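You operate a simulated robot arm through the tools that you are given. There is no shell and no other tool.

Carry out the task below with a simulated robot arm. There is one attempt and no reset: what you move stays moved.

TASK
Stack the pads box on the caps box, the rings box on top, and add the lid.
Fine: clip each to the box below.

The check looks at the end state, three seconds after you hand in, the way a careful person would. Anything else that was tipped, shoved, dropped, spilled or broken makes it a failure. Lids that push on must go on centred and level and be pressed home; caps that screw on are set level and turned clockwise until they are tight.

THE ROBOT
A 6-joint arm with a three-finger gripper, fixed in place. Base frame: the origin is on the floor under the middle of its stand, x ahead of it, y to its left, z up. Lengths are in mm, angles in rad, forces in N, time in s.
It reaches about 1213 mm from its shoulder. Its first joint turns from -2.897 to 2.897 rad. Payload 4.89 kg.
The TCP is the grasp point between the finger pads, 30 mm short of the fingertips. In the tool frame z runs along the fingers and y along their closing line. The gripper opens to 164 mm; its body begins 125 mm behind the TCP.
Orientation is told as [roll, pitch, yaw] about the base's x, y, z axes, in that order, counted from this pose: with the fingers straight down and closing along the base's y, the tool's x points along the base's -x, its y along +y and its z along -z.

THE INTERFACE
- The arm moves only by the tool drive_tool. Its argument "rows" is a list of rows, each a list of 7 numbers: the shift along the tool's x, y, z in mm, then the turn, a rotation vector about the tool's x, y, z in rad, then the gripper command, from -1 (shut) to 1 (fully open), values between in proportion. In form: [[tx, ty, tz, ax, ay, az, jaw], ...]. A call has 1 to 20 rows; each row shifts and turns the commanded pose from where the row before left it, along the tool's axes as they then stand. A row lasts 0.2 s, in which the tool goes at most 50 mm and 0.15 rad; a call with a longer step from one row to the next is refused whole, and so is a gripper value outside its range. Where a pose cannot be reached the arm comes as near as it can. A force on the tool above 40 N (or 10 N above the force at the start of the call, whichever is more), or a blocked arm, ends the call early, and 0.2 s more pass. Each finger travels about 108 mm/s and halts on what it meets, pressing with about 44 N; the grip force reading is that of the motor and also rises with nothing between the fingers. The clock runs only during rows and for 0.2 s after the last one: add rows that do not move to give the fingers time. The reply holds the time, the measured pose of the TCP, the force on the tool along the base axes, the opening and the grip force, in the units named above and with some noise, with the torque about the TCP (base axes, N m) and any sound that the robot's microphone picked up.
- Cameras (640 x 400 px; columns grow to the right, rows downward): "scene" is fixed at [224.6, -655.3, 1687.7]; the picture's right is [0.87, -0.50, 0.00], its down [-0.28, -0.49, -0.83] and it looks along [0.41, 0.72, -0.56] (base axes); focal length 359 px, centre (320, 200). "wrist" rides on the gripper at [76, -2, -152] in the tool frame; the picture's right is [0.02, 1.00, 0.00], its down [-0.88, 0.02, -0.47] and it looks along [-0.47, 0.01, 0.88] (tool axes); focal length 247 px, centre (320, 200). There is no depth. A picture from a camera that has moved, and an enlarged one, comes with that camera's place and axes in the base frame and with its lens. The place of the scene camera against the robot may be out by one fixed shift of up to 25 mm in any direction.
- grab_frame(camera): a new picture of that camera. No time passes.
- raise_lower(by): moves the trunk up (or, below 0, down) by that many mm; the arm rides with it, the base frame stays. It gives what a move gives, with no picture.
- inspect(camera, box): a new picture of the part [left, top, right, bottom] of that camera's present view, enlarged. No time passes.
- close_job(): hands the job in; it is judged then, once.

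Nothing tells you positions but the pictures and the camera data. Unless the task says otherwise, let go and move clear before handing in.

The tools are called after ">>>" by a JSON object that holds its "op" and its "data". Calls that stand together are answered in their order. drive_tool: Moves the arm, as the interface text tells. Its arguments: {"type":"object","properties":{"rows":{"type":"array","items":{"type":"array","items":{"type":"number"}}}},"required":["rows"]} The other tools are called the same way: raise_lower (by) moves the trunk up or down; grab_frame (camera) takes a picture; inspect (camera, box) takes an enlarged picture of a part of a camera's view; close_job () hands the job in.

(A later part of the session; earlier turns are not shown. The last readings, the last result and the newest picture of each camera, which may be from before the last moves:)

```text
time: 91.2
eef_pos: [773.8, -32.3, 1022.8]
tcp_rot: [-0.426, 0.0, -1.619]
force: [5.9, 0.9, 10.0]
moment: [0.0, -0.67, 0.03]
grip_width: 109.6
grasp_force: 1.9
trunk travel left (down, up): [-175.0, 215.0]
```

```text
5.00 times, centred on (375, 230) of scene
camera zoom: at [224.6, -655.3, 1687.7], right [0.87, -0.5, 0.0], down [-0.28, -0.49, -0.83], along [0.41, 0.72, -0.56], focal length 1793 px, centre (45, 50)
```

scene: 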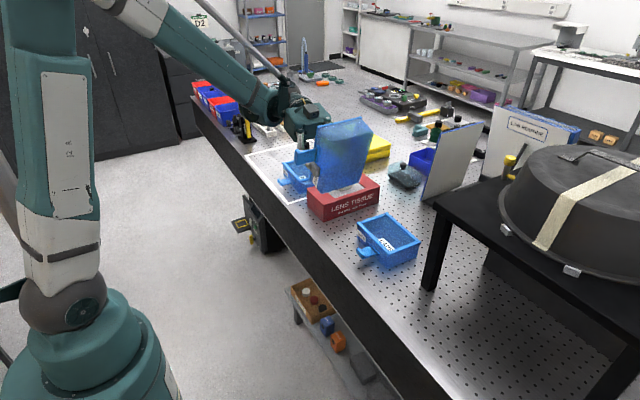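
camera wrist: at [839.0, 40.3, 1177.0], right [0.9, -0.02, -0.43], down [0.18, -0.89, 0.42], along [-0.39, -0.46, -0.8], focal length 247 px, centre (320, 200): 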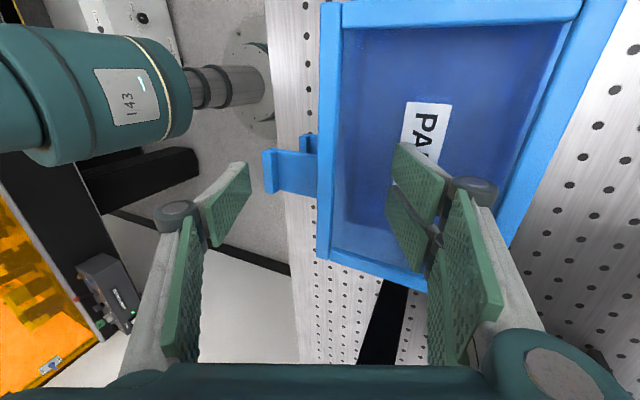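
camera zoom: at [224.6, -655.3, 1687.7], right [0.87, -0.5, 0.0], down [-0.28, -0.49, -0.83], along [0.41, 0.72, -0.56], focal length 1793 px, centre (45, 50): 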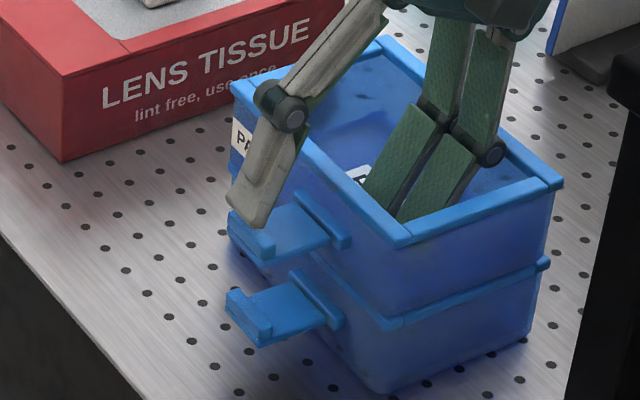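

>>> {"op": "drive_tool", "data": {"rows": [[0, 1.0, -2.65, 0, 0, 0, 0.305], [0, 0, 0, 0, 0, 0, 0.305]]}}

>>> {"op": "drive_tool", "data": {"rows": [[0, -1.43, 2.71, -0.05, 0, 0, 0.305], [0, 0, 0, 0, 0, 0, 0.305]]}}

>>> {"op": "inspect", "data": {"camera": "scene", "box": [340, 190, 410, 270]}}

```text
time: 91.8
eef_pos: [776.3, -32.1, 1024.4]
tcp_rot: [-0.426, 0.001, -1.619]
force: [-2.0, 0.5, 2.7]
moment: [0.01, -0.07, 0.01]
grip_width: 105.9
grasp_force: 0.0
trunk travel left (down, up): [-175.0, 215.0]
```

```text
time: 92.4
eef_pos: [774.0, -32.0, 1021.8]
tcp_rot: [-0.375, 0.001, -1.617]
force: [-2.1, -1.1, 4.8]
moment: [-0.02, -0.15, 0.0]
grip_width: 106.7
grasp_force: 0.0
trunk travel left (down, up): [-175.0, 215.0]
```

```text
5.00 times, centred on (375, 230) of scene
camera zoom: at [224.6, -655.3, 1687.7], right [0.87, -0.5, 0.0], down [-0.28, -0.49, -0.83], along [0.41, 0.72, -0.56], focal length 1793 px, centre (45, 50)
```

zoom: 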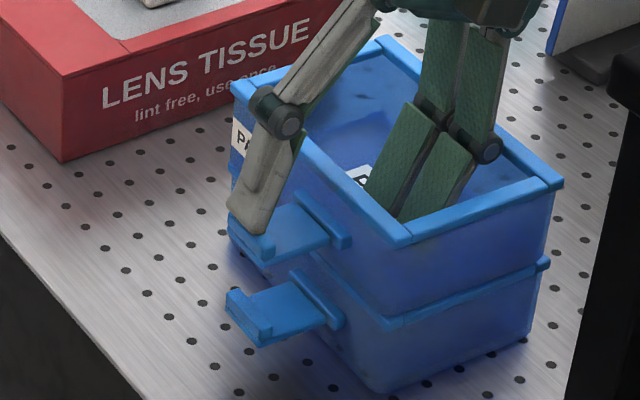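

>>> {"op": "inspect", "data": {"camera": "wrist", "box": [180, 100, 360, 260]}}

>>> {"op": "inspect", "data": {"camera": "scene", "box": [350, 205, 390, 260]}}

```text
2.50 times, centred on (270, 180) of wrist
camera zoom: at [830.3, 41.0, 1163.5], right [0.93, -0.02, -0.37], down [0.15, -0.89, 0.43], along [-0.34, -0.46, -0.82], focal length 617 px, centre (445, 250)
```

zoom: 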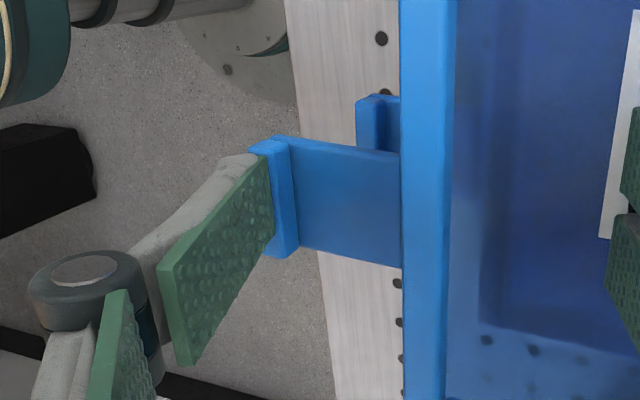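

```text
7.27 times, centred on (370, 232) of scene
camera zoom: at [224.6, -655.3, 1687.7], right [0.87, -0.5, 0.0], down [-0.28, -0.49, -0.83], along [0.41, 0.72, -0.56], focal length 2608 px, centre (-44, -36)
```

zoom: 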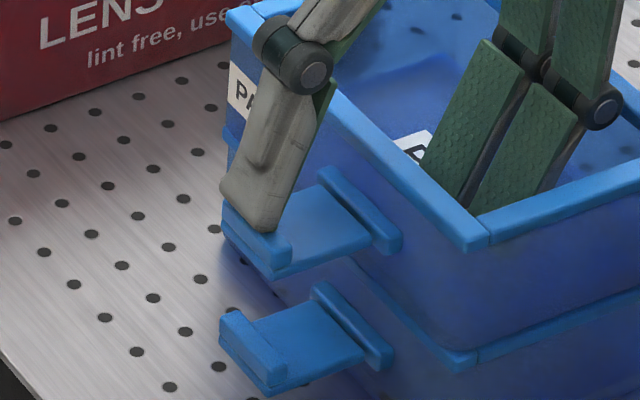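

>>> {"op": "drive_tool", "data": {"rows": [[0, 3, -1.0, 0, 0, 0, 0.305], [0, -1.43, 2.71, -0.05, 0, 0, 0.305], [0, 0, 0, 0, 0, 0, 0.305]]}}

>>> {"op": "inspect", "data": {"camera": "scene", "box": [350, 205, 390, 260]}}

>>> {"op": "inspect", "data": {"camera": "wrist", "box": [180, 100, 360, 260]}}

```text
time: 93.2
eef_pos: [773.7, -32.2, 1019.4]
tcp_rot: [-0.328, 0.0, -1.62]
force: [-0.2, 0.3, 0.7]
moment: [0.03, 0.12, -0.02]
grip_width: 106.8
grasp_force: 0.3
trunk travel left (down, up): [-175.0, 215.0]
```

```text
7.27 times, centred on (370, 232) of scene
camera zoom: at [224.6, -655.3, 1687.7], right [0.87, -0.5, 0.0], down [-0.28, -0.49, -0.83], along [0.41, 0.72, -0.56], focal length 2608 px, centre (-44, -36)
```

zoom: 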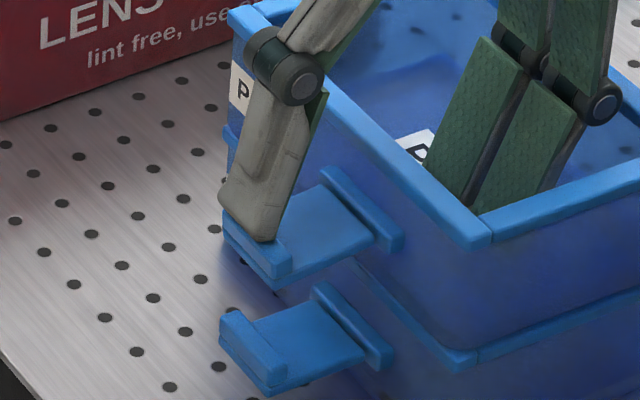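

```text
2.50 times, centred on (270, 180) of wrist
camera zoom: at [823.4, 41.7, 1164.1], right [0.95, -0.02, -0.32], down [0.13, -0.89, 0.44], along [-0.29, -0.46, -0.84], focal length 617 px, centre (445, 250)
```

zoom: 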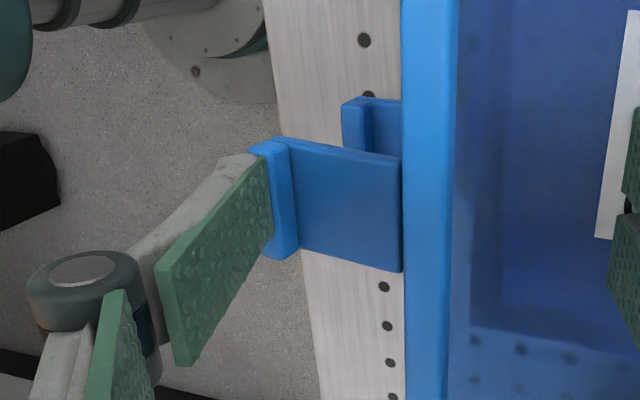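

The flap is folding down under the light push (outer end already ~12 mm lower, force only a couple of newtons). So it does clip downward. Continuing to fold it with the pair still holding the box floor.

>>> {"op": "drive_tool", "data": {"rows": [[0, -0.15, 2.24, -0.052, 0, 0, 0.285], [0, -0.15, 2.24, -0.052, 0, 0, 0.265], [0, 0, 0, 0, 0, 0, 0.265]]}}

>>> {"op": "inspect", "data": {"camera": "scene", "box": [340, 190, 410, 270]}}

>>> {"op": "inspect", "data": {"camera": "wrist", "box": [180, 100, 360, 260]}}

```text
time: 94.0
eef_pos: [772.5, -32.3, 1015.7]
tcp_rot: [-0.221, 0.0, -1.617]
force: [0.0, 0.1, 0.6]
moment: [0.0, 0.01, -0.02]
grip_width: 103.8
grasp_force: 0.6
trunk travel left (down, up): [-175.0, 215.0]
```

```text
5.00 times, centred on (375, 230) of scene
camera zoom: at [224.6, -655.3, 1687.7], right [0.87, -0.5, 0.0], down [-0.28, -0.49, -0.83], along [0.41, 0.72, -0.56], focal length 1793 px, centre (45, 50)
```

zoom: 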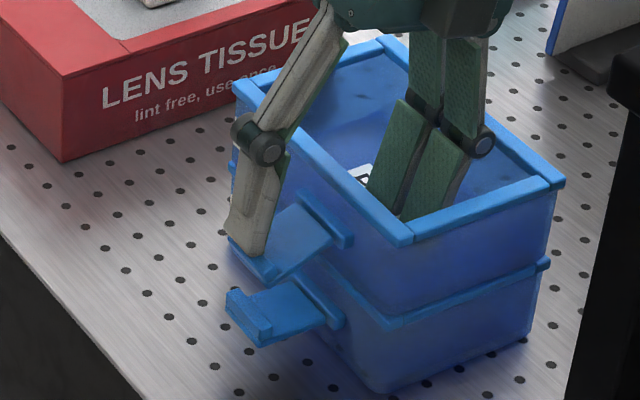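

```text
2.50 times, centred on (270, 180) of wrist
camera zoom: at [806.8, 42.7, 1163.9], right [0.98, -0.03, -0.22], down [0.08, -0.89, 0.46], along [-0.21, -0.46, -0.86], focal length 617 px, centre (445, 250)
```

zoom: 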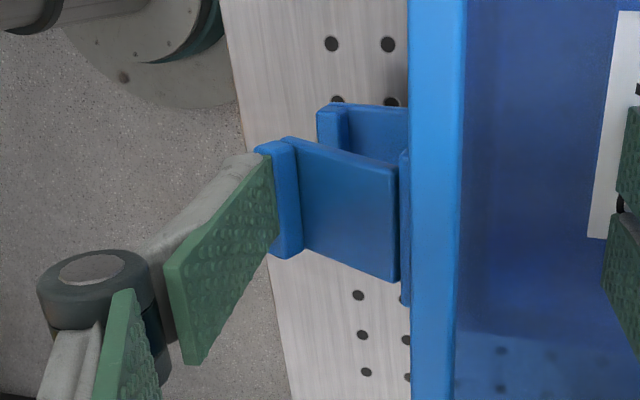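

>>> {"op": "drive_tool", "data": {"rows": [[0, -1.0, 0, -0.11, 0, 0, 0.24], [0, -1.0, 1.0, -0.11, 0, 0, 0.22], [0, 0, 0, 0, 0, 0, 0.22]]}}

>>> {"op": "inspect", "data": {"camera": "scene", "box": [340, 190, 410, 270]}}

>>> {"op": "inspect", "data": {"camera": "wrist", "box": [180, 100, 360, 260]}}

```text
time: 94.8
eef_pos: [770.3, -31.9, 1014.3]
tcp_rot: [-0.004, -0.001, -1.618]
force: [-0.8, -0.3, -0.5]
moment: [0.03, -0.02, -0.02]
grip_width: 99.9
grasp_force: 0.0
trunk travel left (down, up): [-175.0, 215.0]
```

```text
5.00 times, centred on (375, 230) of scene
camera zoom: at [224.6, -655.3, 1687.7], right [0.87, -0.5, 0.0], down [-0.28, -0.49, -0.83], along [0.41, 0.72, -0.56], focal length 1793 px, centre (45, 50)
```

zoom: 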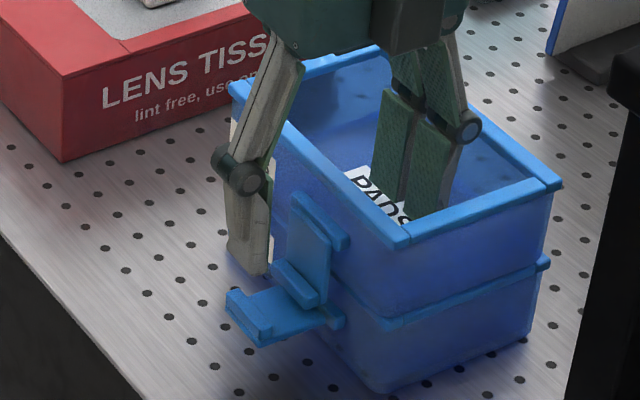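

```text
2.50 times, centred on (270, 180) of wrist
camera zoom: at [771.2, 43.7, 1166.4], right [1.0, -0.03, 0.0], down [-0.02, -0.88, 0.47], along [-0.01, -0.47, -0.88], focal length 617 px, centre (445, 250)
```

zoom: 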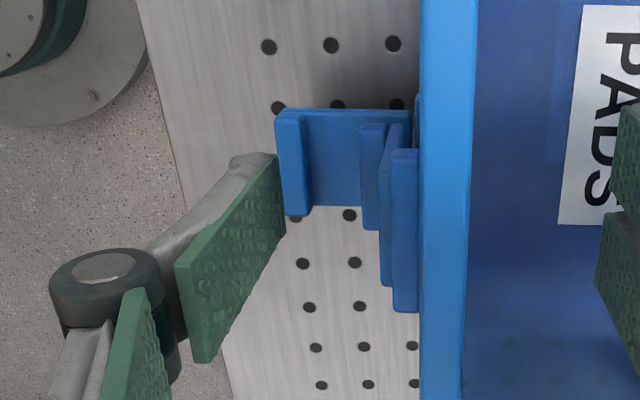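

The flap swung over and is now hanging down across the joint onto the caps box. I'll press it home by pinching: lone finger on the flap outside, pair against the front wall inside the box.

>>> {"op": "drive_tool", "data": {"rows": [[0, -1.0, 6.0, 0, 0, 0, 0.22], [0, 0, 0, 0, 0, 0, -0.1], [0, 0, 0, 0, 0, 0, -0.4], [0, 0, 0, 0, 0, 0, -0.5], [0, 0, 0, 0, 0, 0, -0.5]]}}

>>> {"op": "inspect", "data": {"camera": "scene", "box": [340, 190, 410, 270]}}

>>> {"op": "grab_frame", "data": {"camera": "wrist"}}

```text
time: 96.0
eef_pos: [768.9, -32.7, 1007.5]
tcp_rot: [-0.001, 0.0, -1.619]
force: [-0.1, -0.8, 0.1]
moment: [-0.03, -0.02, 0.0]
grip_width: 41.3
grasp_force: 0.1
trunk travel left (down, up): [-175.0, 215.0]
```

```text
5.00 times, centred on (375, 230) of scene
camera zoom: at [224.6, -655.3, 1687.7], right [0.87, -0.5, 0.0], down [-0.28, -0.49, -0.83], along [0.41, 0.72, -0.56], focal length 1793 px, centre (45, 50)
```

zoom: 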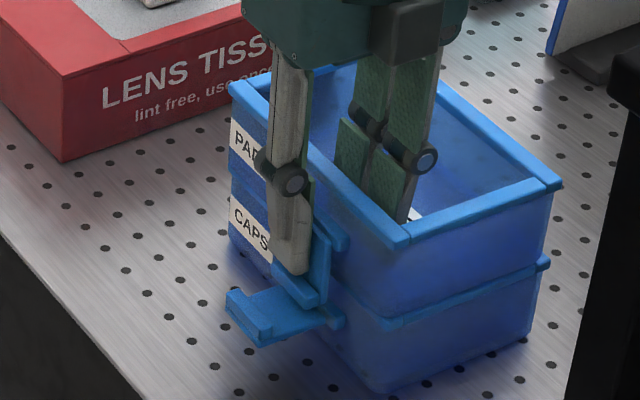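

```text
taken
camera wrist: at [770.8, 43.4, 1160.1], right [1.0, -0.03, 0.0], down [-0.02, -0.88, 0.47], along [-0.01, -0.47, -0.88], focal length 247 px, centre (320, 200)
```

wrist: 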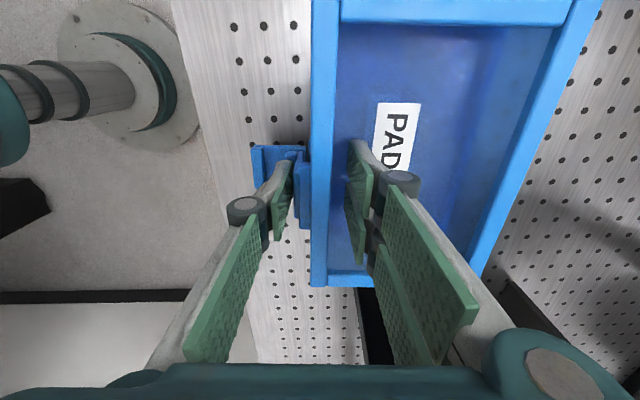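

>>> {"op": "drive_tool", "data": {"rows": [[0, 0, 0, 0, 0, 0, -0.6], [0, 0, 0, 0, 0, 0, -0.7], [0, 0, 0, 0, 0, 0, -0.8], [0, 0, 0, 0, 0, 0, -1], [0, 0, 0, 0, 0, 0, -1]]}}

>>> {"op": "inspect", "data": {"camera": "scene", "box": [340, 190, 410, 270]}}

>>> {"op": "inspect", "data": {"camera": "wrist", "box": [220, 110, 400, 290]}}

```text
time: 97.2
eef_pos: [770.0, -32.8, 1007.5]
tcp_rot: [-0.001, 0.0, -1.619]
force: [0.3, -0.3, -3.8]
moment: [-0.13, 0.29, 0.0]
grip_width: 18.5
grasp_force: 43.4
trunk travel left (down, up): [-175.0, 215.0]
```

```text
5.00 times, centred on (375, 230) of scene
camera zoom: at [224.6, -655.3, 1687.7], right [0.87, -0.5, 0.0], down [-0.28, -0.49, -0.83], along [0.41, 0.72, -0.56], focal length 1793 px, centre (45, 50)
```

zoom: 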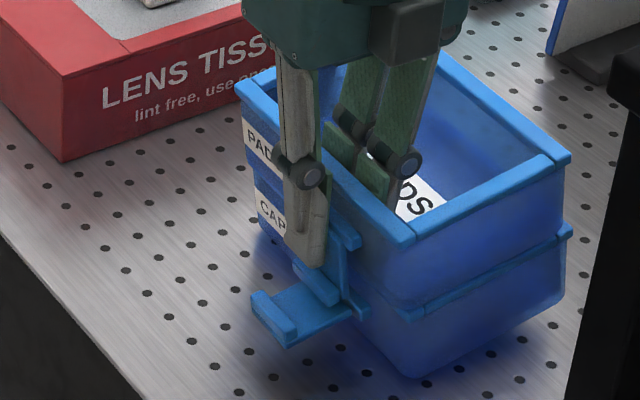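

```text
2.22 times, centred on (310, 200) of wrist
camera zoom: at [771.0, 43.4, 1159.9], right [1.0, -0.03, 0.0], down [-0.02, -0.88, 0.47], along [-0.01, -0.47, -0.88], focal length 549 px, centre (342, 200)
```

zoom: 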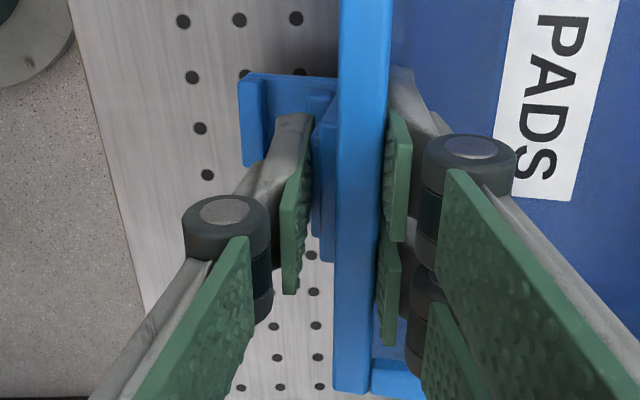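

Pads and caps now move as one body, so the clip appears engaged; but the squeeze has nudged and tipped the pair of boxes slightly. I'll open very slowly to let them settle flat.

>>> {"op": "drive_tool", "data": {"rows": [[0, 0, 0, 0, 0, 0, -0.77], [0, 0, 0, 0, 0, 0, -0.75], [0, 0, 0, 0, 0, 0, -0.73], [0, 0, 0, 0, 0, 0, -0.71], [0, 0, 0, 0, 0, 0, -0.68], [0, 0, 0, 0, 0, 0, -0.64], [0, 0, 0, 0, 0, 0, -0.6], [0, 0, 0, 0, 0, 0, -0.55], [0, 0, 0, 0, 0, 0, -0.5], [0, 0, 0, 0, 0, 0, -0.45], [0, 0, 0, 0, 0, 0, -0.4]]}}

>>> {"op": "inspect", "data": {"camera": "scene", "box": [340, 190, 410, 270]}}

>>> {"op": "grab_frame", "data": {"camera": "scene"}}

```text
time: 99.6
eef_pos: [769.3, -33.0, 1009.1]
tcp_rot: [-0.002, 0.0, -1.619]
force: [-0.8, 0.5, -0.3]
moment: [0.01, -0.02, -0.01]
grip_width: 49.3
grasp_force: 0.1
trunk travel left (down, up): [-175.0, 215.0]
```

```text
5.00 times, centred on (375, 230) of scene
camera zoom: at [224.6, -655.3, 1687.7], right [0.87, -0.5, 0.0], down [-0.28, -0.49, -0.83], along [0.41, 0.72, -0.56], focal length 1793 px, centre (45, 50)
```

zoom: 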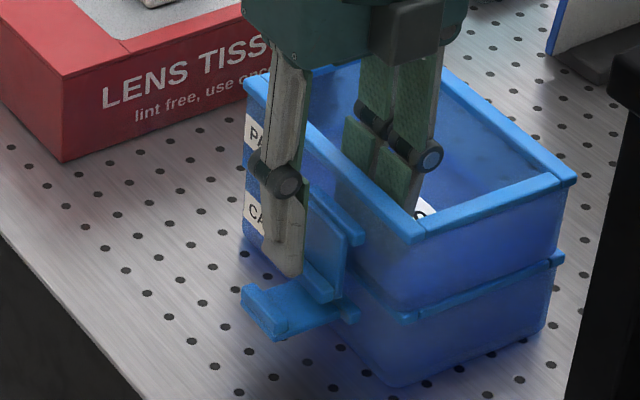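

```text
taken
```

scene: 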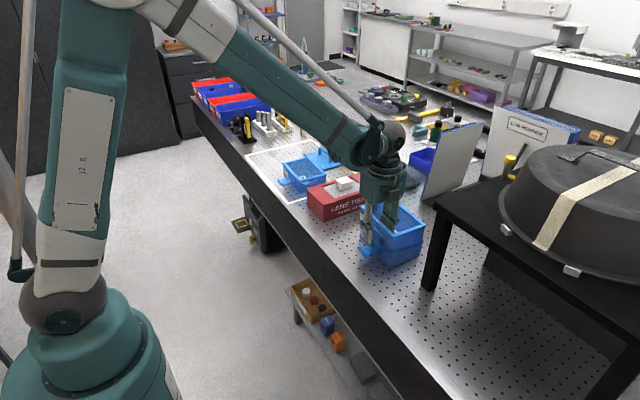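

>>> {"op": "drive_tool", "data": {"rows": [[0, 0, 0, 0, 0, 0, 0.0], [0, 0, 0, 0, 0, 0, 0.2], [0, 0, -30, 0, 0, 0, 0.2], [0, 0, -40, 0, 0, 0, 0.5], [0, 0, -40, 0, 0, 0, 1], [10, -40, 0, 0, 0, 0, 1], [10, -40, 0, 0, 0, 0, 1], [0, 0, 0, 0, 0, 0, 1]]}}

>>> {"op": "inspect", "data": {"camera": "scene", "box": [345, 195, 425, 275]}}

>>> {"op": "grab_frame", "data": {"camera": "wrist"}}

```text
time: 101.4
eef_pos: [689.2, -6.7, 1117.2]
tcp_rot: [-0.001, 0.0, -1.619]
force: [-0.8, -0.9, -0.4]
moment: [0.02, -0.17, 0.01]
grip_width: 164.1
grasp_force: 0.0
trunk travel left (down, up): [-175.0, 215.0]
```

```text
5.00 times, centred on (385, 235) of scene
camera zoom: at [224.6, -655.3, 1687.7], right [0.87, -0.5, 0.0], down [-0.28, -0.49, -0.83], along [0.41, 0.72, -0.56], focal length 1793 px, centre (-5, 25)
```

zoom: 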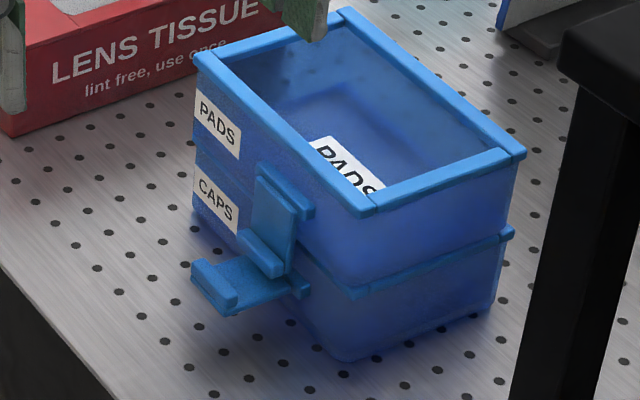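

```text
taken
camera wrist: at [690.6, 68.9, 1269.9], right [1.0, -0.03, 0.0], down [-0.02, -0.88, 0.47], along [-0.01, -0.47, -0.88], focal length 247 px, centre (320, 200)
```

wrist: 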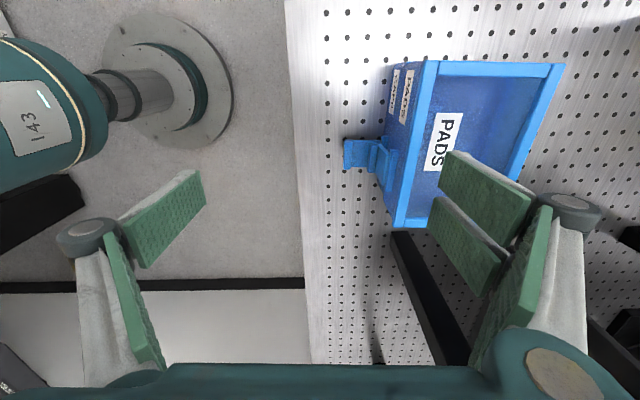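

>>> {"op": "inspect", "data": {"camera": "wrist", "box": [330, 50, 580, 240]}}

>>> {"op": "inspect", "data": {"camera": "scene", "box": [362, 215, 402, 260]}}

```text
2.11 times, centred on (455, 145) of wrist
camera zoom: at [690.6, 68.9, 1269.9], right [1.0, -0.03, 0.0], down [-0.02, -0.88, 0.47], along [-0.01, -0.47, -0.88], focal length 520 px, centre (36, 316)
```

zoom: 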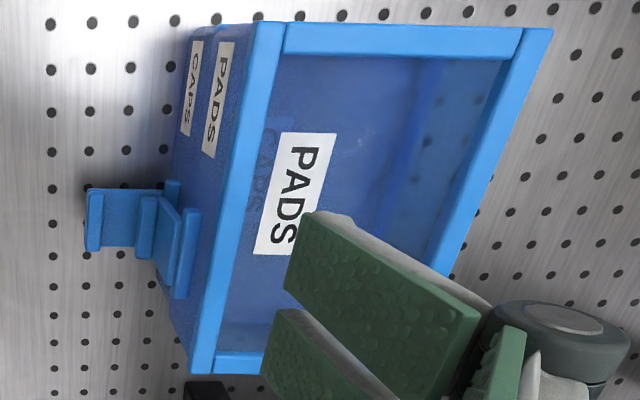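

```text
8.89 times, centred on (382, 238) of scene
camera zoom: at [224.6, -655.3, 1687.7], right [0.87, -0.5, 0.0], down [-0.28, -0.49, -0.83], along [0.41, 0.72, -0.56], focal length 3187 px, centre (-231, -133)
```

zoom: 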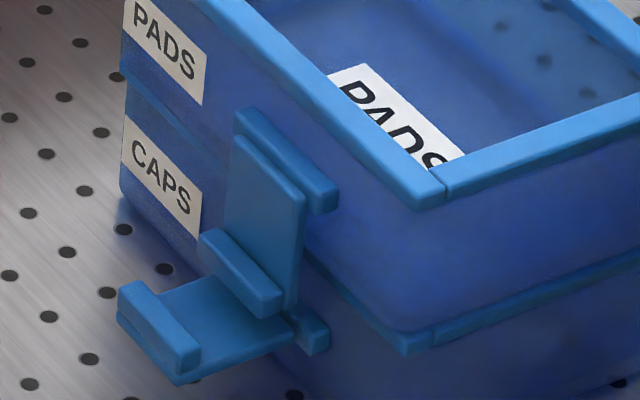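

>>> {"op": "drive_tool", "data": {"rows": [[5, 36.2, -8, 0, 0, 0, 1], [5, 36.2, -8, 0, 0, 0, 1], [5, 36.2, -8, 0, 0, 0, 1], [5, 36.2, -8, 0, 0, -0.015, 1], [0, 0, 0, 0, 0, 0, 1]]}}

>>> {"op": "inspect", "data": {"camera": "wrist", "box": [215, 70, 400, 235]}}

```text
time: 102.6
eef_pos: [837.4, 5.4, 1149.5]
tcp_rot: [-0.005, 0.0, -1.605]
force: [1.4, 0.8, 0.4]
moment: [0.01, 0.09, 0.02]
grip_width: 163.8
grasp_force: 0.0
trunk travel left (down, up): [-175.0, 215.0]
```

```text
2.42 times, centred on (308, 152) of wrist
camera zoom: at [837.3, 81.1, 1302.4], right [1.0, -0.01, 0.0], down [-0.01, -0.88, 0.47], along [-0.01, -0.47, -0.88], focal length 599 px, centre (350, 315)
```

zoom: 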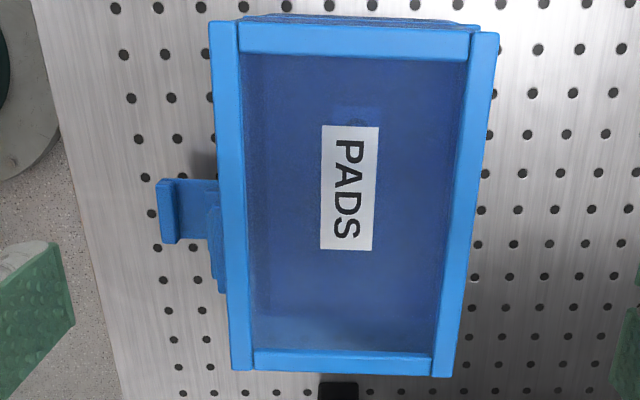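

>>> {"op": "drive_tool", "data": {"rows": [[0, -0.9, 30, 0, 0, 0.016, 1], [0, 0, 40, 0, 0, 0, 1], [0, 0, 40, 0, 0, 0, 1], [0, 0, 30, 0, 0, 0, 1], [0, 0, 0, 0, 0, 0, 0.7], [0, 0, 0, 0, 0, 0, 0.5], [0, 0, 0, 0, 0, 0, 0], [0, 0, 0, 0, 0, 0, -1], [0, 0, 0, 0, 0, 0, -1]]}}

>>> {"op": "drive_tool", "data": {"rows": [[0, 0, -3, 0, 0, 0, -1], [0, 0, -3, 0, 0, 0, -1], [0, 0, 0, 0, 0, 0, -1], [0, 0, 0, 0, 0, 0, -1]]}}

>>> {"op": "inspect", "data": {"camera": "scene", "box": [345, 195, 425, 275]}}

```text
time: 104.6
eef_pos: [834.0, 5.6, 1009.8]
tcp_rot: [0.001, 0.0, -1.62]
force: [-0.2, 0.4, 0.2]
moment: [0.03, -0.05, 0.01]
grip_width: 119.3
grasp_force: 44.1
trunk travel left (down, up): [-175.0, 215.0]
```

```text
time: 105.6
eef_pos: [835.7, 4.4, 1016.7]
tcp_rot: [-0.001, -0.001, -1.621]
force: [-0.3, -0.7, -4.4]
moment: [0.1, -0.02, -0.02]
grip_width: 119.2
grasp_force: 44.2
trunk travel left (down, up): [-175.0, 215.0]
```

```text
5.00 times, centred on (385, 235) of scene
camera zoom: at [224.6, -655.3, 1687.7], right [0.87, -0.5, 0.0], down [-0.28, -0.49, -0.83], along [0.41, 0.72, -0.56], focal length 1793 px, centre (-5, 25)
```

zoom: 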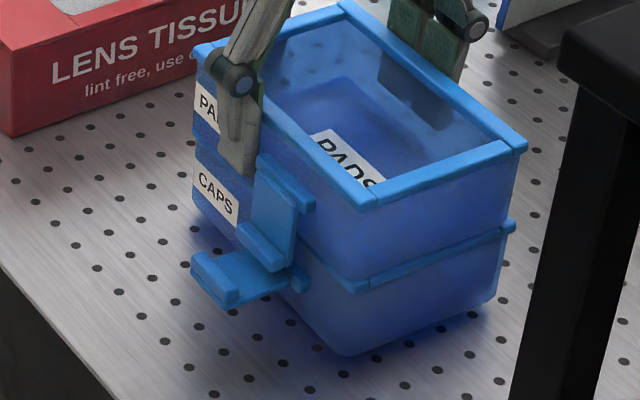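

Lifting pads now lifts caps with it (4.4 N) – they are securely clipped. Setting the pair back down and releasing.

>>> {"op": "drive_tool", "data": {"rows": [[0, 0, 3, 0, 0, 0, -1], [0, 0, 2.5, 0, 0, 0, -1], [0, 0, 0.8, 0, 0, 0, -1], [0, 0, 0, 0, 0, 0, -1]]}}

>>> {"op": "drive_tool", "data": {"rows": [[0, 0, 0, 0, 0, 0, -0.2], [0, 0, 0, 0, 0, 0, 0.5], [0, 0, 0, 0, 0, 0, 0.8], [0, 0, 0, 0, 0, 0, 1], [0, 0, -20, 0, 0, 0, 1], [0, 0, -40, 0, 0, 0, 1], [0, 0, -40, 0, 0, 0, 1], [0, 0, -40, 0, 0, 0, 1], [0, 0, 0, 0, 0, 0, 1]]}}

>>> {"op": "inspect", "data": {"camera": "wrist", "box": [215, 70, 400, 235]}}

```text
time: 106.6
eef_pos: [835.4, 4.8, 1010.7]
tcp_rot: [-0.001, 0.0, -1.62]
force: [-0.7, 0.4, -3.9]
moment: [0.13, 0.0, -0.02]
grip_width: 119.4
grasp_force: 43.6
trunk travel left (down, up): [-175.0, 215.0]
```

```text
time: 108.6
eef_pos: [836.5, 6.5, 1150.9]
tcp_rot: [-0.002, -0.001, -1.621]
force: [0.2, -0.5, 0.3]
moment: [0.0, -0.03, 0.0]
grip_width: 163.8
grasp_force: 0.0
trunk travel left (down, up): [-175.0, 215.0]
```

```text
2.42 times, centred on (308, 152) of wrist
camera zoom: at [837.2, 82.4, 1302.1], right [1.0, -0.03, 0.0], down [-0.02, -0.88, 0.47], along [-0.01, -0.47, -0.88], focal length 599 px, centre (350, 315)
```

zoom: 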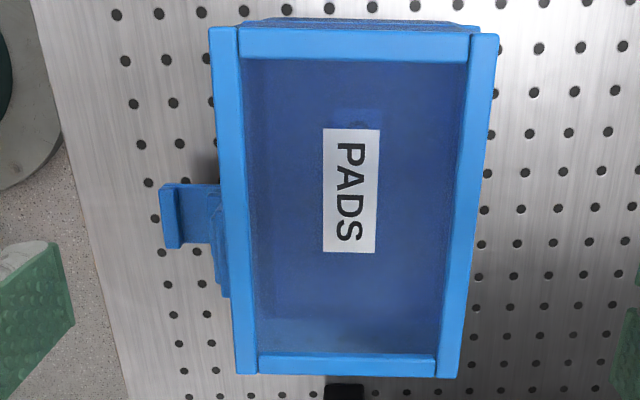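

Stack base measured at centre ≈ (834.7, −15.5), yaw −0.05. Now moving over to the rings box.

>>> {"op": "drive_tool", "data": {"rows": [[43.75, -6, 0, 0, 0, 0, 1], [43.75, -6, 0, 0, 0, 0, 1], [43.75, -6, 0, 0, 0, 0, 1], [43.75, -6, 0, 0, 0, 0, 1], [43.75, -6, 0, 0, 0, 0, 1], [43.75, -6, 0, 0, 0, 0, 1], [43.75, -6, 0, 0, 0, 0, 1], [43.75, -6, 0, 0, 0, 0, 1], [43.75, -6, 0, 0, 0, 0, 1], [43.75, -6, 0, 0, 0, 0, 1], [43.75, -6, 0, 0, 0, 0, 1], [0, 0, 0, 0, 0, 0, 1]]}}

>>> {"op": "grab_frame", "data": {"camera": "wrist"}}

>>> {"op": "inspect", "data": {"camera": "wrist", "box": [215, 70, 400, 235]}}

```text
time: 111.2
eef_pos: [792.9, 488.8, 1150.0]
tcp_rot: [-0.002, -0.001, -1.619]
force: [0.4, 0.2, -0.9]
moment: [-0.1, 0.01, 0.01]
grip_width: 164.0
grasp_force: 0.0
trunk travel left (down, up): [-175.0, 215.0]
```

```text
taken
camera wrist: at [794.2, 564.6, 1301.2], right [1.0, -0.03, 0.0], down [-0.02, -0.88, 0.47], along [-0.01, -0.47, -0.88], focal length 247 px, centre (320, 200)
```

wrist: 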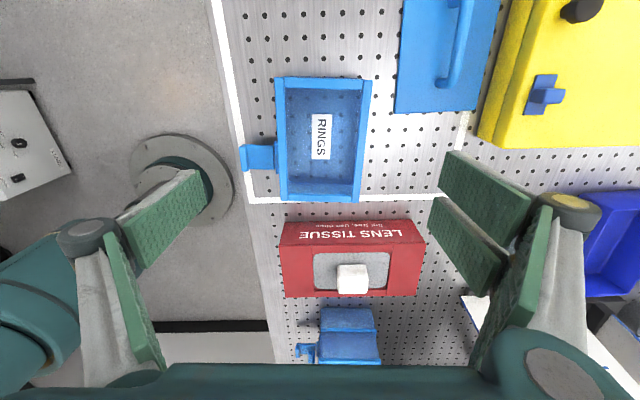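

```text
2.42 times, centred on (308, 152) of wrist
camera zoom: at [794.2, 564.6, 1301.2], right [1.0, -0.03, 0.0], down [-0.02, -0.88, 0.47], along [-0.01, -0.47, -0.88], focal length 599 px, centre (350, 315)
```

zoom: 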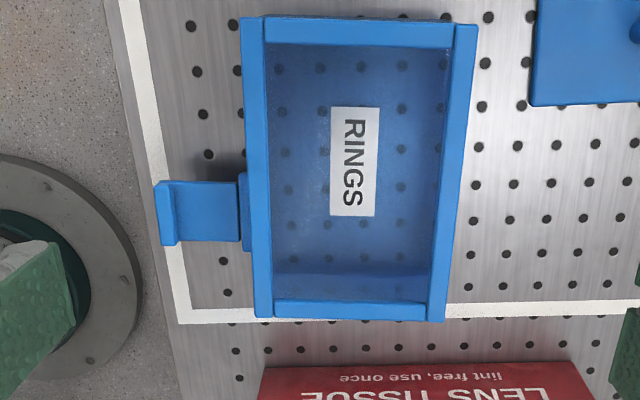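

>>> {"op": "drive_tool", "data": {"rows": [[1.5, 2.2, 40, 0, 0, 0.004, 0.83], [0, 0, 45, 0, 0, 0, 0.83], [0, 0, 45, 0, 0, 0, 0.83], [0, 0, 0, 0, 0, 0, 0.83]]}}

>>> {"op": "inspect", "data": {"camera": "wrist", "box": [180, 60, 460, 260]}}

```text
time: 112.2
eef_pos: [795.5, 491.5, 1018.6]
tcp_rot: [-0.004, 0.0, -1.622]
force: [0.8, 0.9, 0.2]
moment: [-0.05, 0.08, 0.03]
grip_width: 149.8
grasp_force: 0.0
trunk travel left (down, up): [-175.0, 215.0]
```

```text
2.00 times, centred on (320, 160) of wrist
camera zoom: at [798.3, 567.1, 1170.1], right [1.0, -0.03, 0.0], down [-0.03, -0.88, 0.47], along [-0.02, -0.47, -0.88], focal length 494 px, centre (320, 280)
```

zoom: 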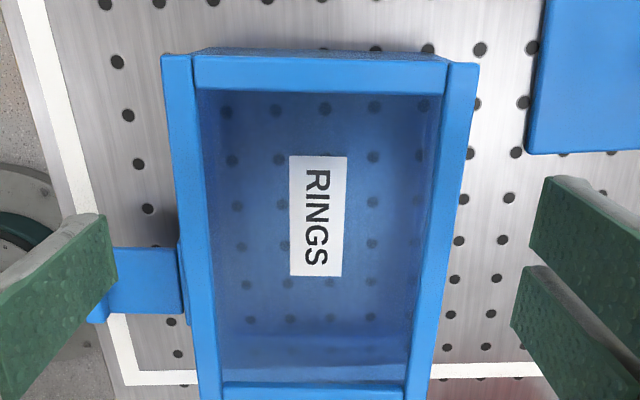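

>>> {"op": "drive_tool", "data": {"rows": [[0, -1.4, 35, 0, 0, 0, 0.83], [0, 0, 30, 0, 0, 0, 0.83], [0, 0, 5, 0, 0, 0, 0.83], [0, 0, 0, 0, 0, 0, 0.6], [0, 0, 0, 0, 0, 0, 0.48], [0, 0, 0, 0, 0, 0, 0], [0, 0, 0, 0, 0, 0, -1], [0, 0, 0, 0, 0, 0, -1]]}}

>>> {"op": "inspect", "data": {"camera": "wrist", "box": [160, 80, 480, 340]}}

```text
time: 114.0
eef_pos: [794.4, 490.8, 949.6]
tcp_rot: [-0.001, 0.0, -1.623]
force: [-0.7, -0.4, 0.2]
moment: [0.05, -0.05, 0.0]
grip_width: 119.5
grasp_force: 43.9
trunk travel left (down, up): [-175.0, 215.0]
```

```text
1.54 times, centred on (320, 210) of wrist
camera zoom: at [796.7, 566.4, 1101.1], right [1.0, -0.03, 0.0], down [-0.03, -0.88, 0.47], along [-0.02, -0.47, -0.88], focal length 380 px, centre (320, 185)
```

zoom: 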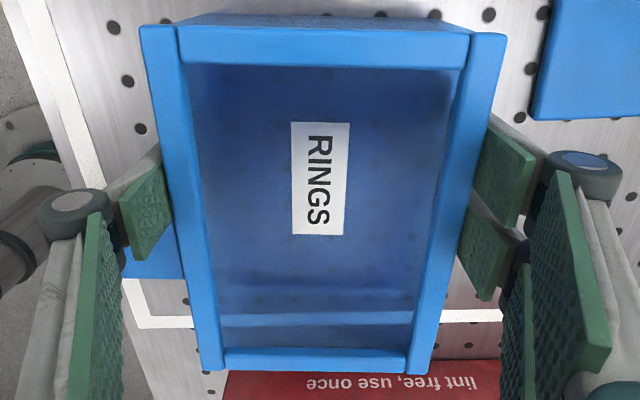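

>>> {"op": "drive_tool", "data": {"rows": [[0, 0, -10, 0, 0, 0, -1], [0, 0, -25, 0, 0, 0, -1], [0, 0, -40, 0, 0, 0, -1], [0, 0, -45, 0, 0, 0, -1], [0, 0, -45, 0, 0, 0, -1], [0, 0, -45, 0, 0, 0, -1], [0, 0, 0, 0, 0, 0, -1]]}}

>>> {"op": "drive_tool", "data": {"rows": [[-43.7, 6.1, 0, 0, 0, 0, -1], [-43.7, 6.1, 0, 0, 0, 0, -1], [-43.7, 6.1, 0, 0, 0, 0, -1], [-43.7, 6.1, 0, 0, 0, 0, -1], [-43.7, 6.1, 0, 0, 0, 0, -1], [-43.7, 6.1, 0, 0, 0, 0, -1], [-43.7, 6.1, 0, 0, 0, 0, -1], [-43.7, 6.1, 0, 0, 0, 0, -1], [-43.7, 6.1, 0, 0, 0, 0, -1], [-43.7, 6.1, 0, 0, 0, 0, -1], [-43.7, 6.1, 0, 0, 0, 0, -1], [0, 0, 0, 0, 0, 0, -1]]}}

>>> {"op": "inspect", "data": {"camera": "wrist", "box": [180, 60, 460, 160]}}

>>> {"op": "inspect", "data": {"camera": "scene", "box": [330, 120, 470, 290]}}

```text
time: 115.6
eef_pos: [792.3, 492.4, 1159.8]
tcp_rot: [-0.003, -0.001, -1.624]
force: [-0.2, 0.3, -1.9]
moment: [0.11, -0.06, 0.0]
grip_width: 119.6
grasp_force: 44.6
trunk travel left (down, up): [-175.0, 215.0]
```

```text
time: 118.2
eef_pos: [834.3, 5.8, 1160.7]
tcp_rot: [-0.001, 0.001, -1.622]
force: [-0.3, -0.6, -1.7]
moment: [0.15, 0.02, -0.01]
grip_width: 119.2
grasp_force: 44.0
trunk travel left (down, up): [-175.0, 215.0]
```

```text
2.29 times, centred on (320, 110) of wrist
camera zoom: at [836.9, 81.1, 1312.5], right [1.0, -0.03, 0.0], down [-0.03, -0.88, 0.47], along [-0.02, -0.47, -0.88], focal length 564 px, centre (320, 406)
```

zoom: 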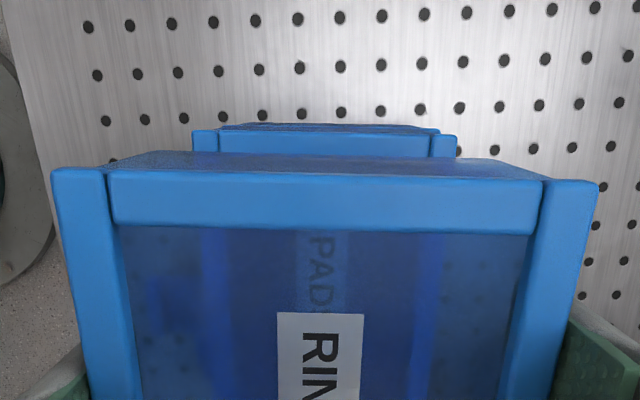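

```text
2.35 times, centred on (400, 205) of scene
camera zoom: at [224.6, -655.3, 1687.7], right [0.87, -0.5, 0.0], down [-0.28, -0.49, -0.83], along [0.41, 0.72, -0.56], focal length 844 px, centre (132, 188)
```

zoom: 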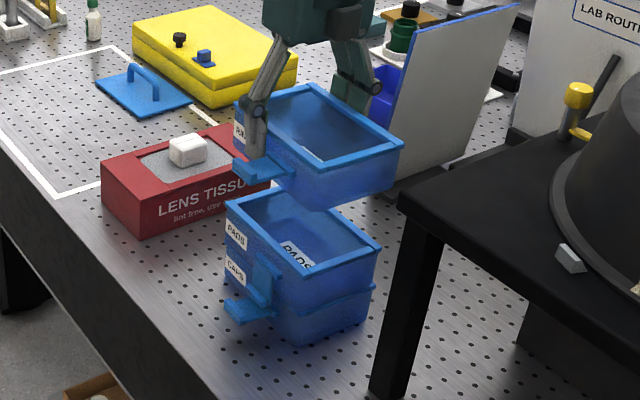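

>>> {"op": "drive_tool", "data": {"rows": [[2.3, 0.85, 30, 0, 0, -0.003, -1], [0, 0, 30, 0, 0, 0, -1], [0, 0, 0, 0, 0, 0, -1]]}}

>>> {"op": "inspect", "data": {"camera": "wrist", "box": [180, 60, 460, 160]}}

```text
time: 119.0
eef_pos: [837.5, 9.4, 1099.6]
tcp_rot: [-0.003, 0.002, -1.62]
force: [0.5, 0.5, -1.8]
moment: [0.04, 0.08, 0.0]
grip_width: 119.7
grasp_force: 43.8
trunk travel left (down, up): [-175.0, 215.0]
```

```text
2.29 times, centred on (320, 110) of wrist
camera zoom: at [838.6, 85.0, 1252.0], right [1.0, -0.03, 0.0], down [-0.02, -0.88, 0.47], along [-0.02, -0.47, -0.88], focal length 564 px, centre (320, 406)
```

zoom: 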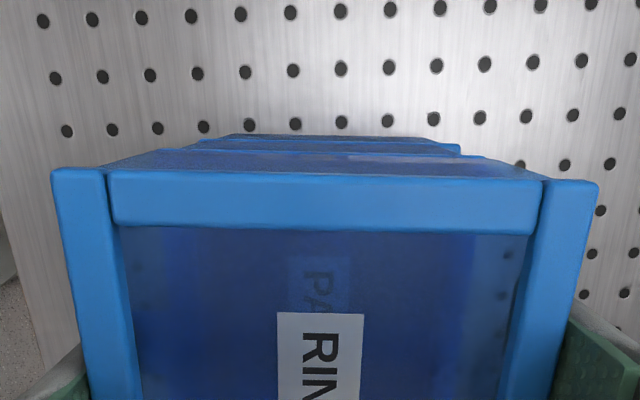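

>>> {"op": "drive_tool", "data": {"rows": [[0, 0.4, 15, 0, 0, 0, -1], [0, 0, 9, 0, 0, 0, -1], [0, 0, 2, 0, 0, 0, -1], [0, 0, 0, 0, 0, 0, -1]]}}

>>> {"op": "inspect", "data": {"camera": "scene", "box": [350, 170, 430, 270]}}

```text
time: 120.0
eef_pos: [835.2, 10.0, 1075.3]
tcp_rot: [-0.003, 0.001, -1.62]
force: [-0.2, 1.1, -2.0]
moment: [0.07, 0.0, 0.0]
grip_width: 119.5
grasp_force: 43.6
trunk travel left (down, up): [-175.0, 215.0]
```

```text
4.00 times, centred on (390, 220) of scene
camera zoom: at [224.6, -655.3, 1687.7], right [0.87, -0.5, 0.0], down [-0.28, -0.49, -0.83], along [0.41, 0.72, -0.56], focal length 1434 px, centre (40, 120)
```

zoom: 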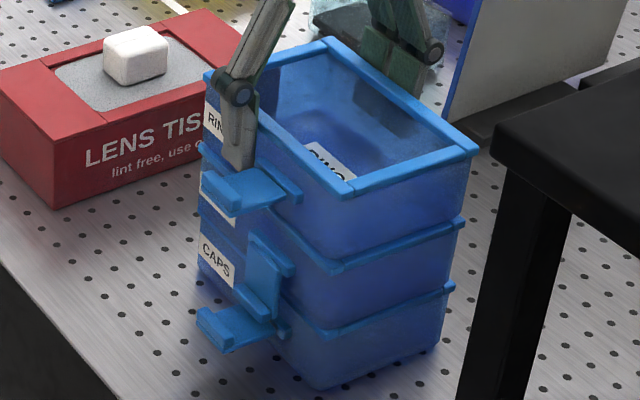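

>>> {"op": "inspect", "data": {"camera": "wrist", "box": [180, 60, 460, 160]}}

>>> {"op": "inspect", "data": {"camera": "scene", "box": [382, 205, 422, 245]}}

>>> {"op": "inspect", "data": {"camera": "scene", "box": [362, 205, 402, 260]}}

```text
2.29 times, centred on (320, 110) of wrist
camera zoom: at [838.3, 85.1, 1226.2], right [1.0, -0.03, 0.0], down [-0.02, -0.88, 0.47], along [-0.02, -0.47, -0.88], focal length 564 px, centre (320, 406)
```

zoom: 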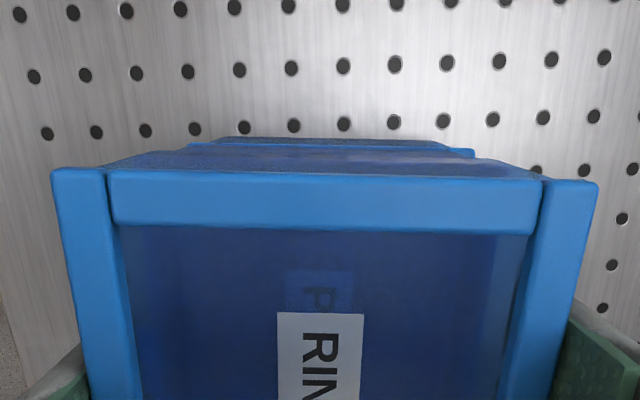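

```text
10.00 times, centred on (402, 225) of scene
camera zoom: at [224.6, -655.3, 1687.7], right [0.87, -0.5, 0.0], down [-0.28, -0.49, -0.83], along [0.41, 0.72, -0.56], focal length 3586 px, centre (-500, -50)
```

zoom: 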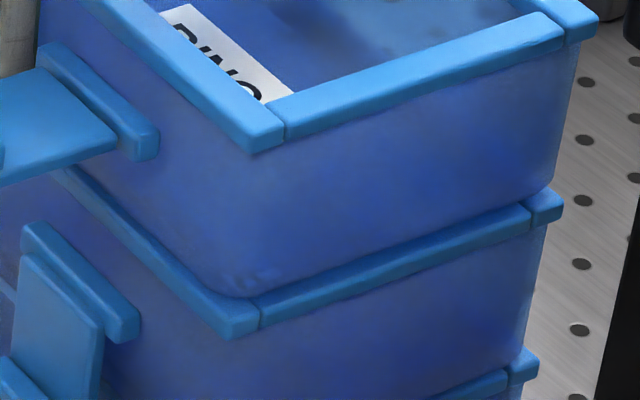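

```text
7.27 times, centred on (382, 232) of scene
camera zoom: at [224.6, -655.3, 1687.7], right [0.87, -0.5, 0.0], down [-0.28, -0.49, -0.83], along [0.41, 0.72, -0.56], focal length 2608 px, centre (-131, -36)
```

zoom: 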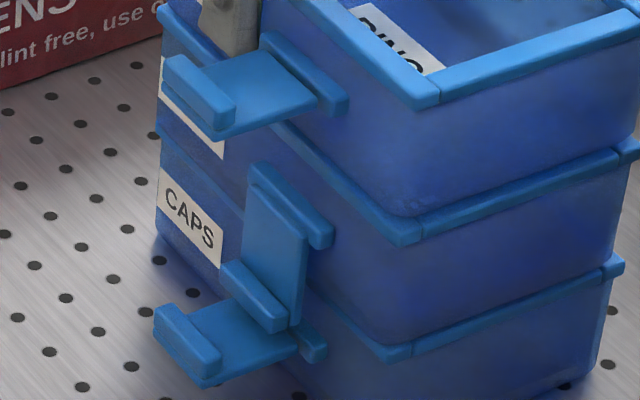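

>>> {"op": "drive_tool", "data": {"rows": [[0, 0, 2, 0, 0, 0, -1], [0, 0, 1.5, 0, 0, 0, -1], [0, 0, 1, 0, 0, 0, -1], [0, 0, 0, 0, 0, 0, -1]]}}

>>> {"op": "drive_tool", "data": {"rows": [[0, 0, 0.7, 0, 0, 0, -1], [0, 0, 0, 0, 0, 0, -1]]}}

```text
time: 121.0
eef_pos: [837.4, 8.6, 1070.5]
tcp_rot: [-0.003, 0.0, -1.619]
force: [4.4, 1.6, 30.0]
moment: [0.07, -0.15, -0.01]
grip_width: 119.8
grasp_force: 44.3
trunk travel left (down, up): [-175.0, 215.0]
```

```text
time: 121.6
eef_pos: [835.6, 8.8, 1070.4]
tcp_rot: [-0.002, 0.0, -1.62]
force: [3.5, 1.6, 29.3]
moment: [0.03, -0.17, 0.06]
grip_width: 119.6
grasp_force: 44.3
trunk travel left (down, up): [-175.0, 215.0]
```

>>> {"op": "drive_tool", "data": {"rows": [[0, 0, -1, 0, 0, 0, -1], [0, 0, -0.7, 0, 0, 0, -1], [0, 0, 0, 0, 0, 0, -1]]}}

>>> {"op": "drive_tool", "data": {"rows": [[0, 0, 0, 0, 0, 0, -0.2], [0, 0, 0, 0, 0, 0, 0.5], [0, 0, 0, 0, 0, 0, 0.8], [0, 0, 0, 0, 0, 0, 1], [0, 0, -20, 0, 0, 0, 1], [0, 0, -40, 0, 0, 0, 1], [0, 0, -40, 0, 0, 0, 1], [0, 0, -40, 0, 0, 0, 1], [0, 0, 0, 0, 0, 0, 1]]}}

>>> {"op": "inspect", "data": {"camera": "wrist", "box": [215, 70, 400, 235]}}

>>> {"op": "inspect", "data": {"camera": "scene", "box": [345, 165, 435, 275]}}

```text
time: 122.4
eef_pos: [836.9, 9.2, 1071.8]
tcp_rot: [-0.002, 0.0, -1.62]
force: [0.3, 0.0, -2.7]
moment: [0.04, 0.0, 0.01]
grip_width: 119.3
grasp_force: 43.8
trunk travel left (down, up): [-175.0, 215.0]
```

```text
time: 124.4
eef_pos: [836.6, 11.3, 1212.6]
tcp_rot: [-0.003, 0.001, -1.619]
force: [-0.5, 0.3, 0.2]
moment: [0.01, -0.04, -0.02]
grip_width: 163.9
grasp_force: 0.1
trunk travel left (down, up): [-175.0, 215.0]
```

```text
2.42 times, centred on (308, 152) of wrist
camera zoom: at [838.0, 86.1, 1363.7], right [1.0, -0.03, 0.0], down [-0.02, -0.88, 0.47], along [-0.02, -0.47, -0.88], focal length 599 px, centre (350, 315)
```

zoom: 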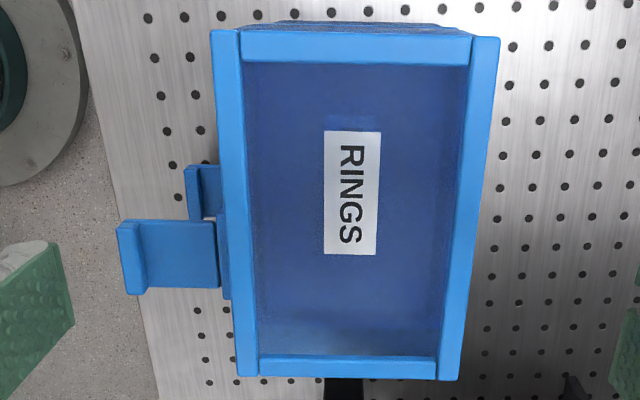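

```text
3.64 times, centred on (390, 220) of scene
camera zoom: at [224.6, -655.3, 1687.7], right [0.87, -0.5, 0.0], down [-0.28, -0.49, -0.83], along [0.41, 0.72, -0.56], focal length 1304 px, centre (66, 127)
```

zoom: 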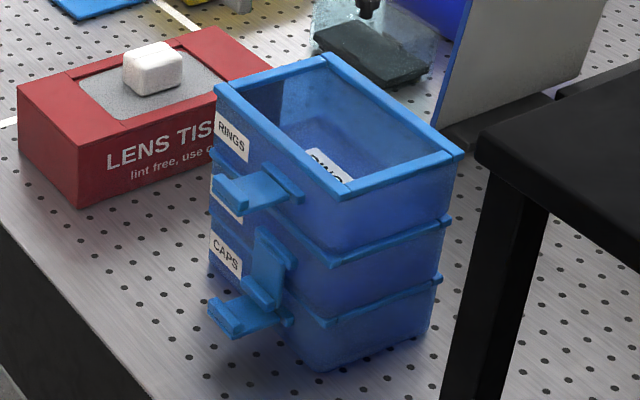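

>>> {"op": "inspect", "data": {"camera": "scene", "box": [390, 195, 430, 255]}}

>>> {"op": "inspect", "data": {"camera": "scene", "box": [360, 200, 400, 260]}}

>>> {"op": "inspect", "data": {"camera": "scene", "box": [345, 180, 385, 240]}}

```text
6.67 times, centred on (410, 225) of scene
camera zoom: at [224.6, -655.3, 1687.7], right [0.87, -0.5, 0.0], down [-0.28, -0.49, -0.83], along [0.41, 0.72, -0.56], focal length 2390 px, centre (-280, 33)
```

zoom: 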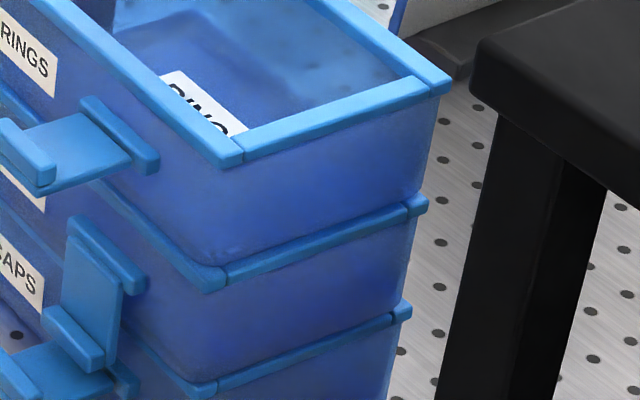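

```text
6.67 times, centred on (380, 230) of scene
camera zoom: at [224.6, -655.3, 1687.7], right [0.87, -0.5, 0.0], down [-0.28, -0.49, -0.83], along [0.41, 0.72, -0.56], focal length 2390 px, centre (-80, 0)
```

zoom: 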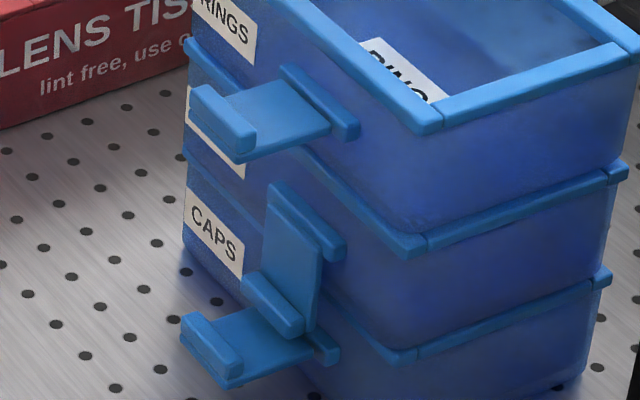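

```text
6.67 times, centred on (365, 210) of scene
camera zoom: at [224.6, -655.3, 1687.7], right [0.87, -0.5, 0.0], down [-0.28, -0.49, -0.83], along [0.41, 0.72, -0.56], focal length 2390 px, centre (20, 133)
```

zoom: 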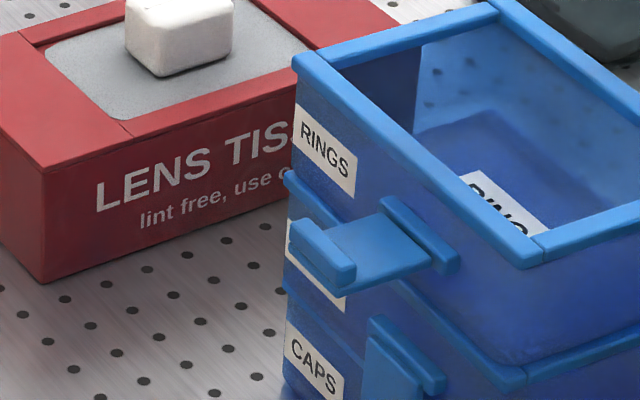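

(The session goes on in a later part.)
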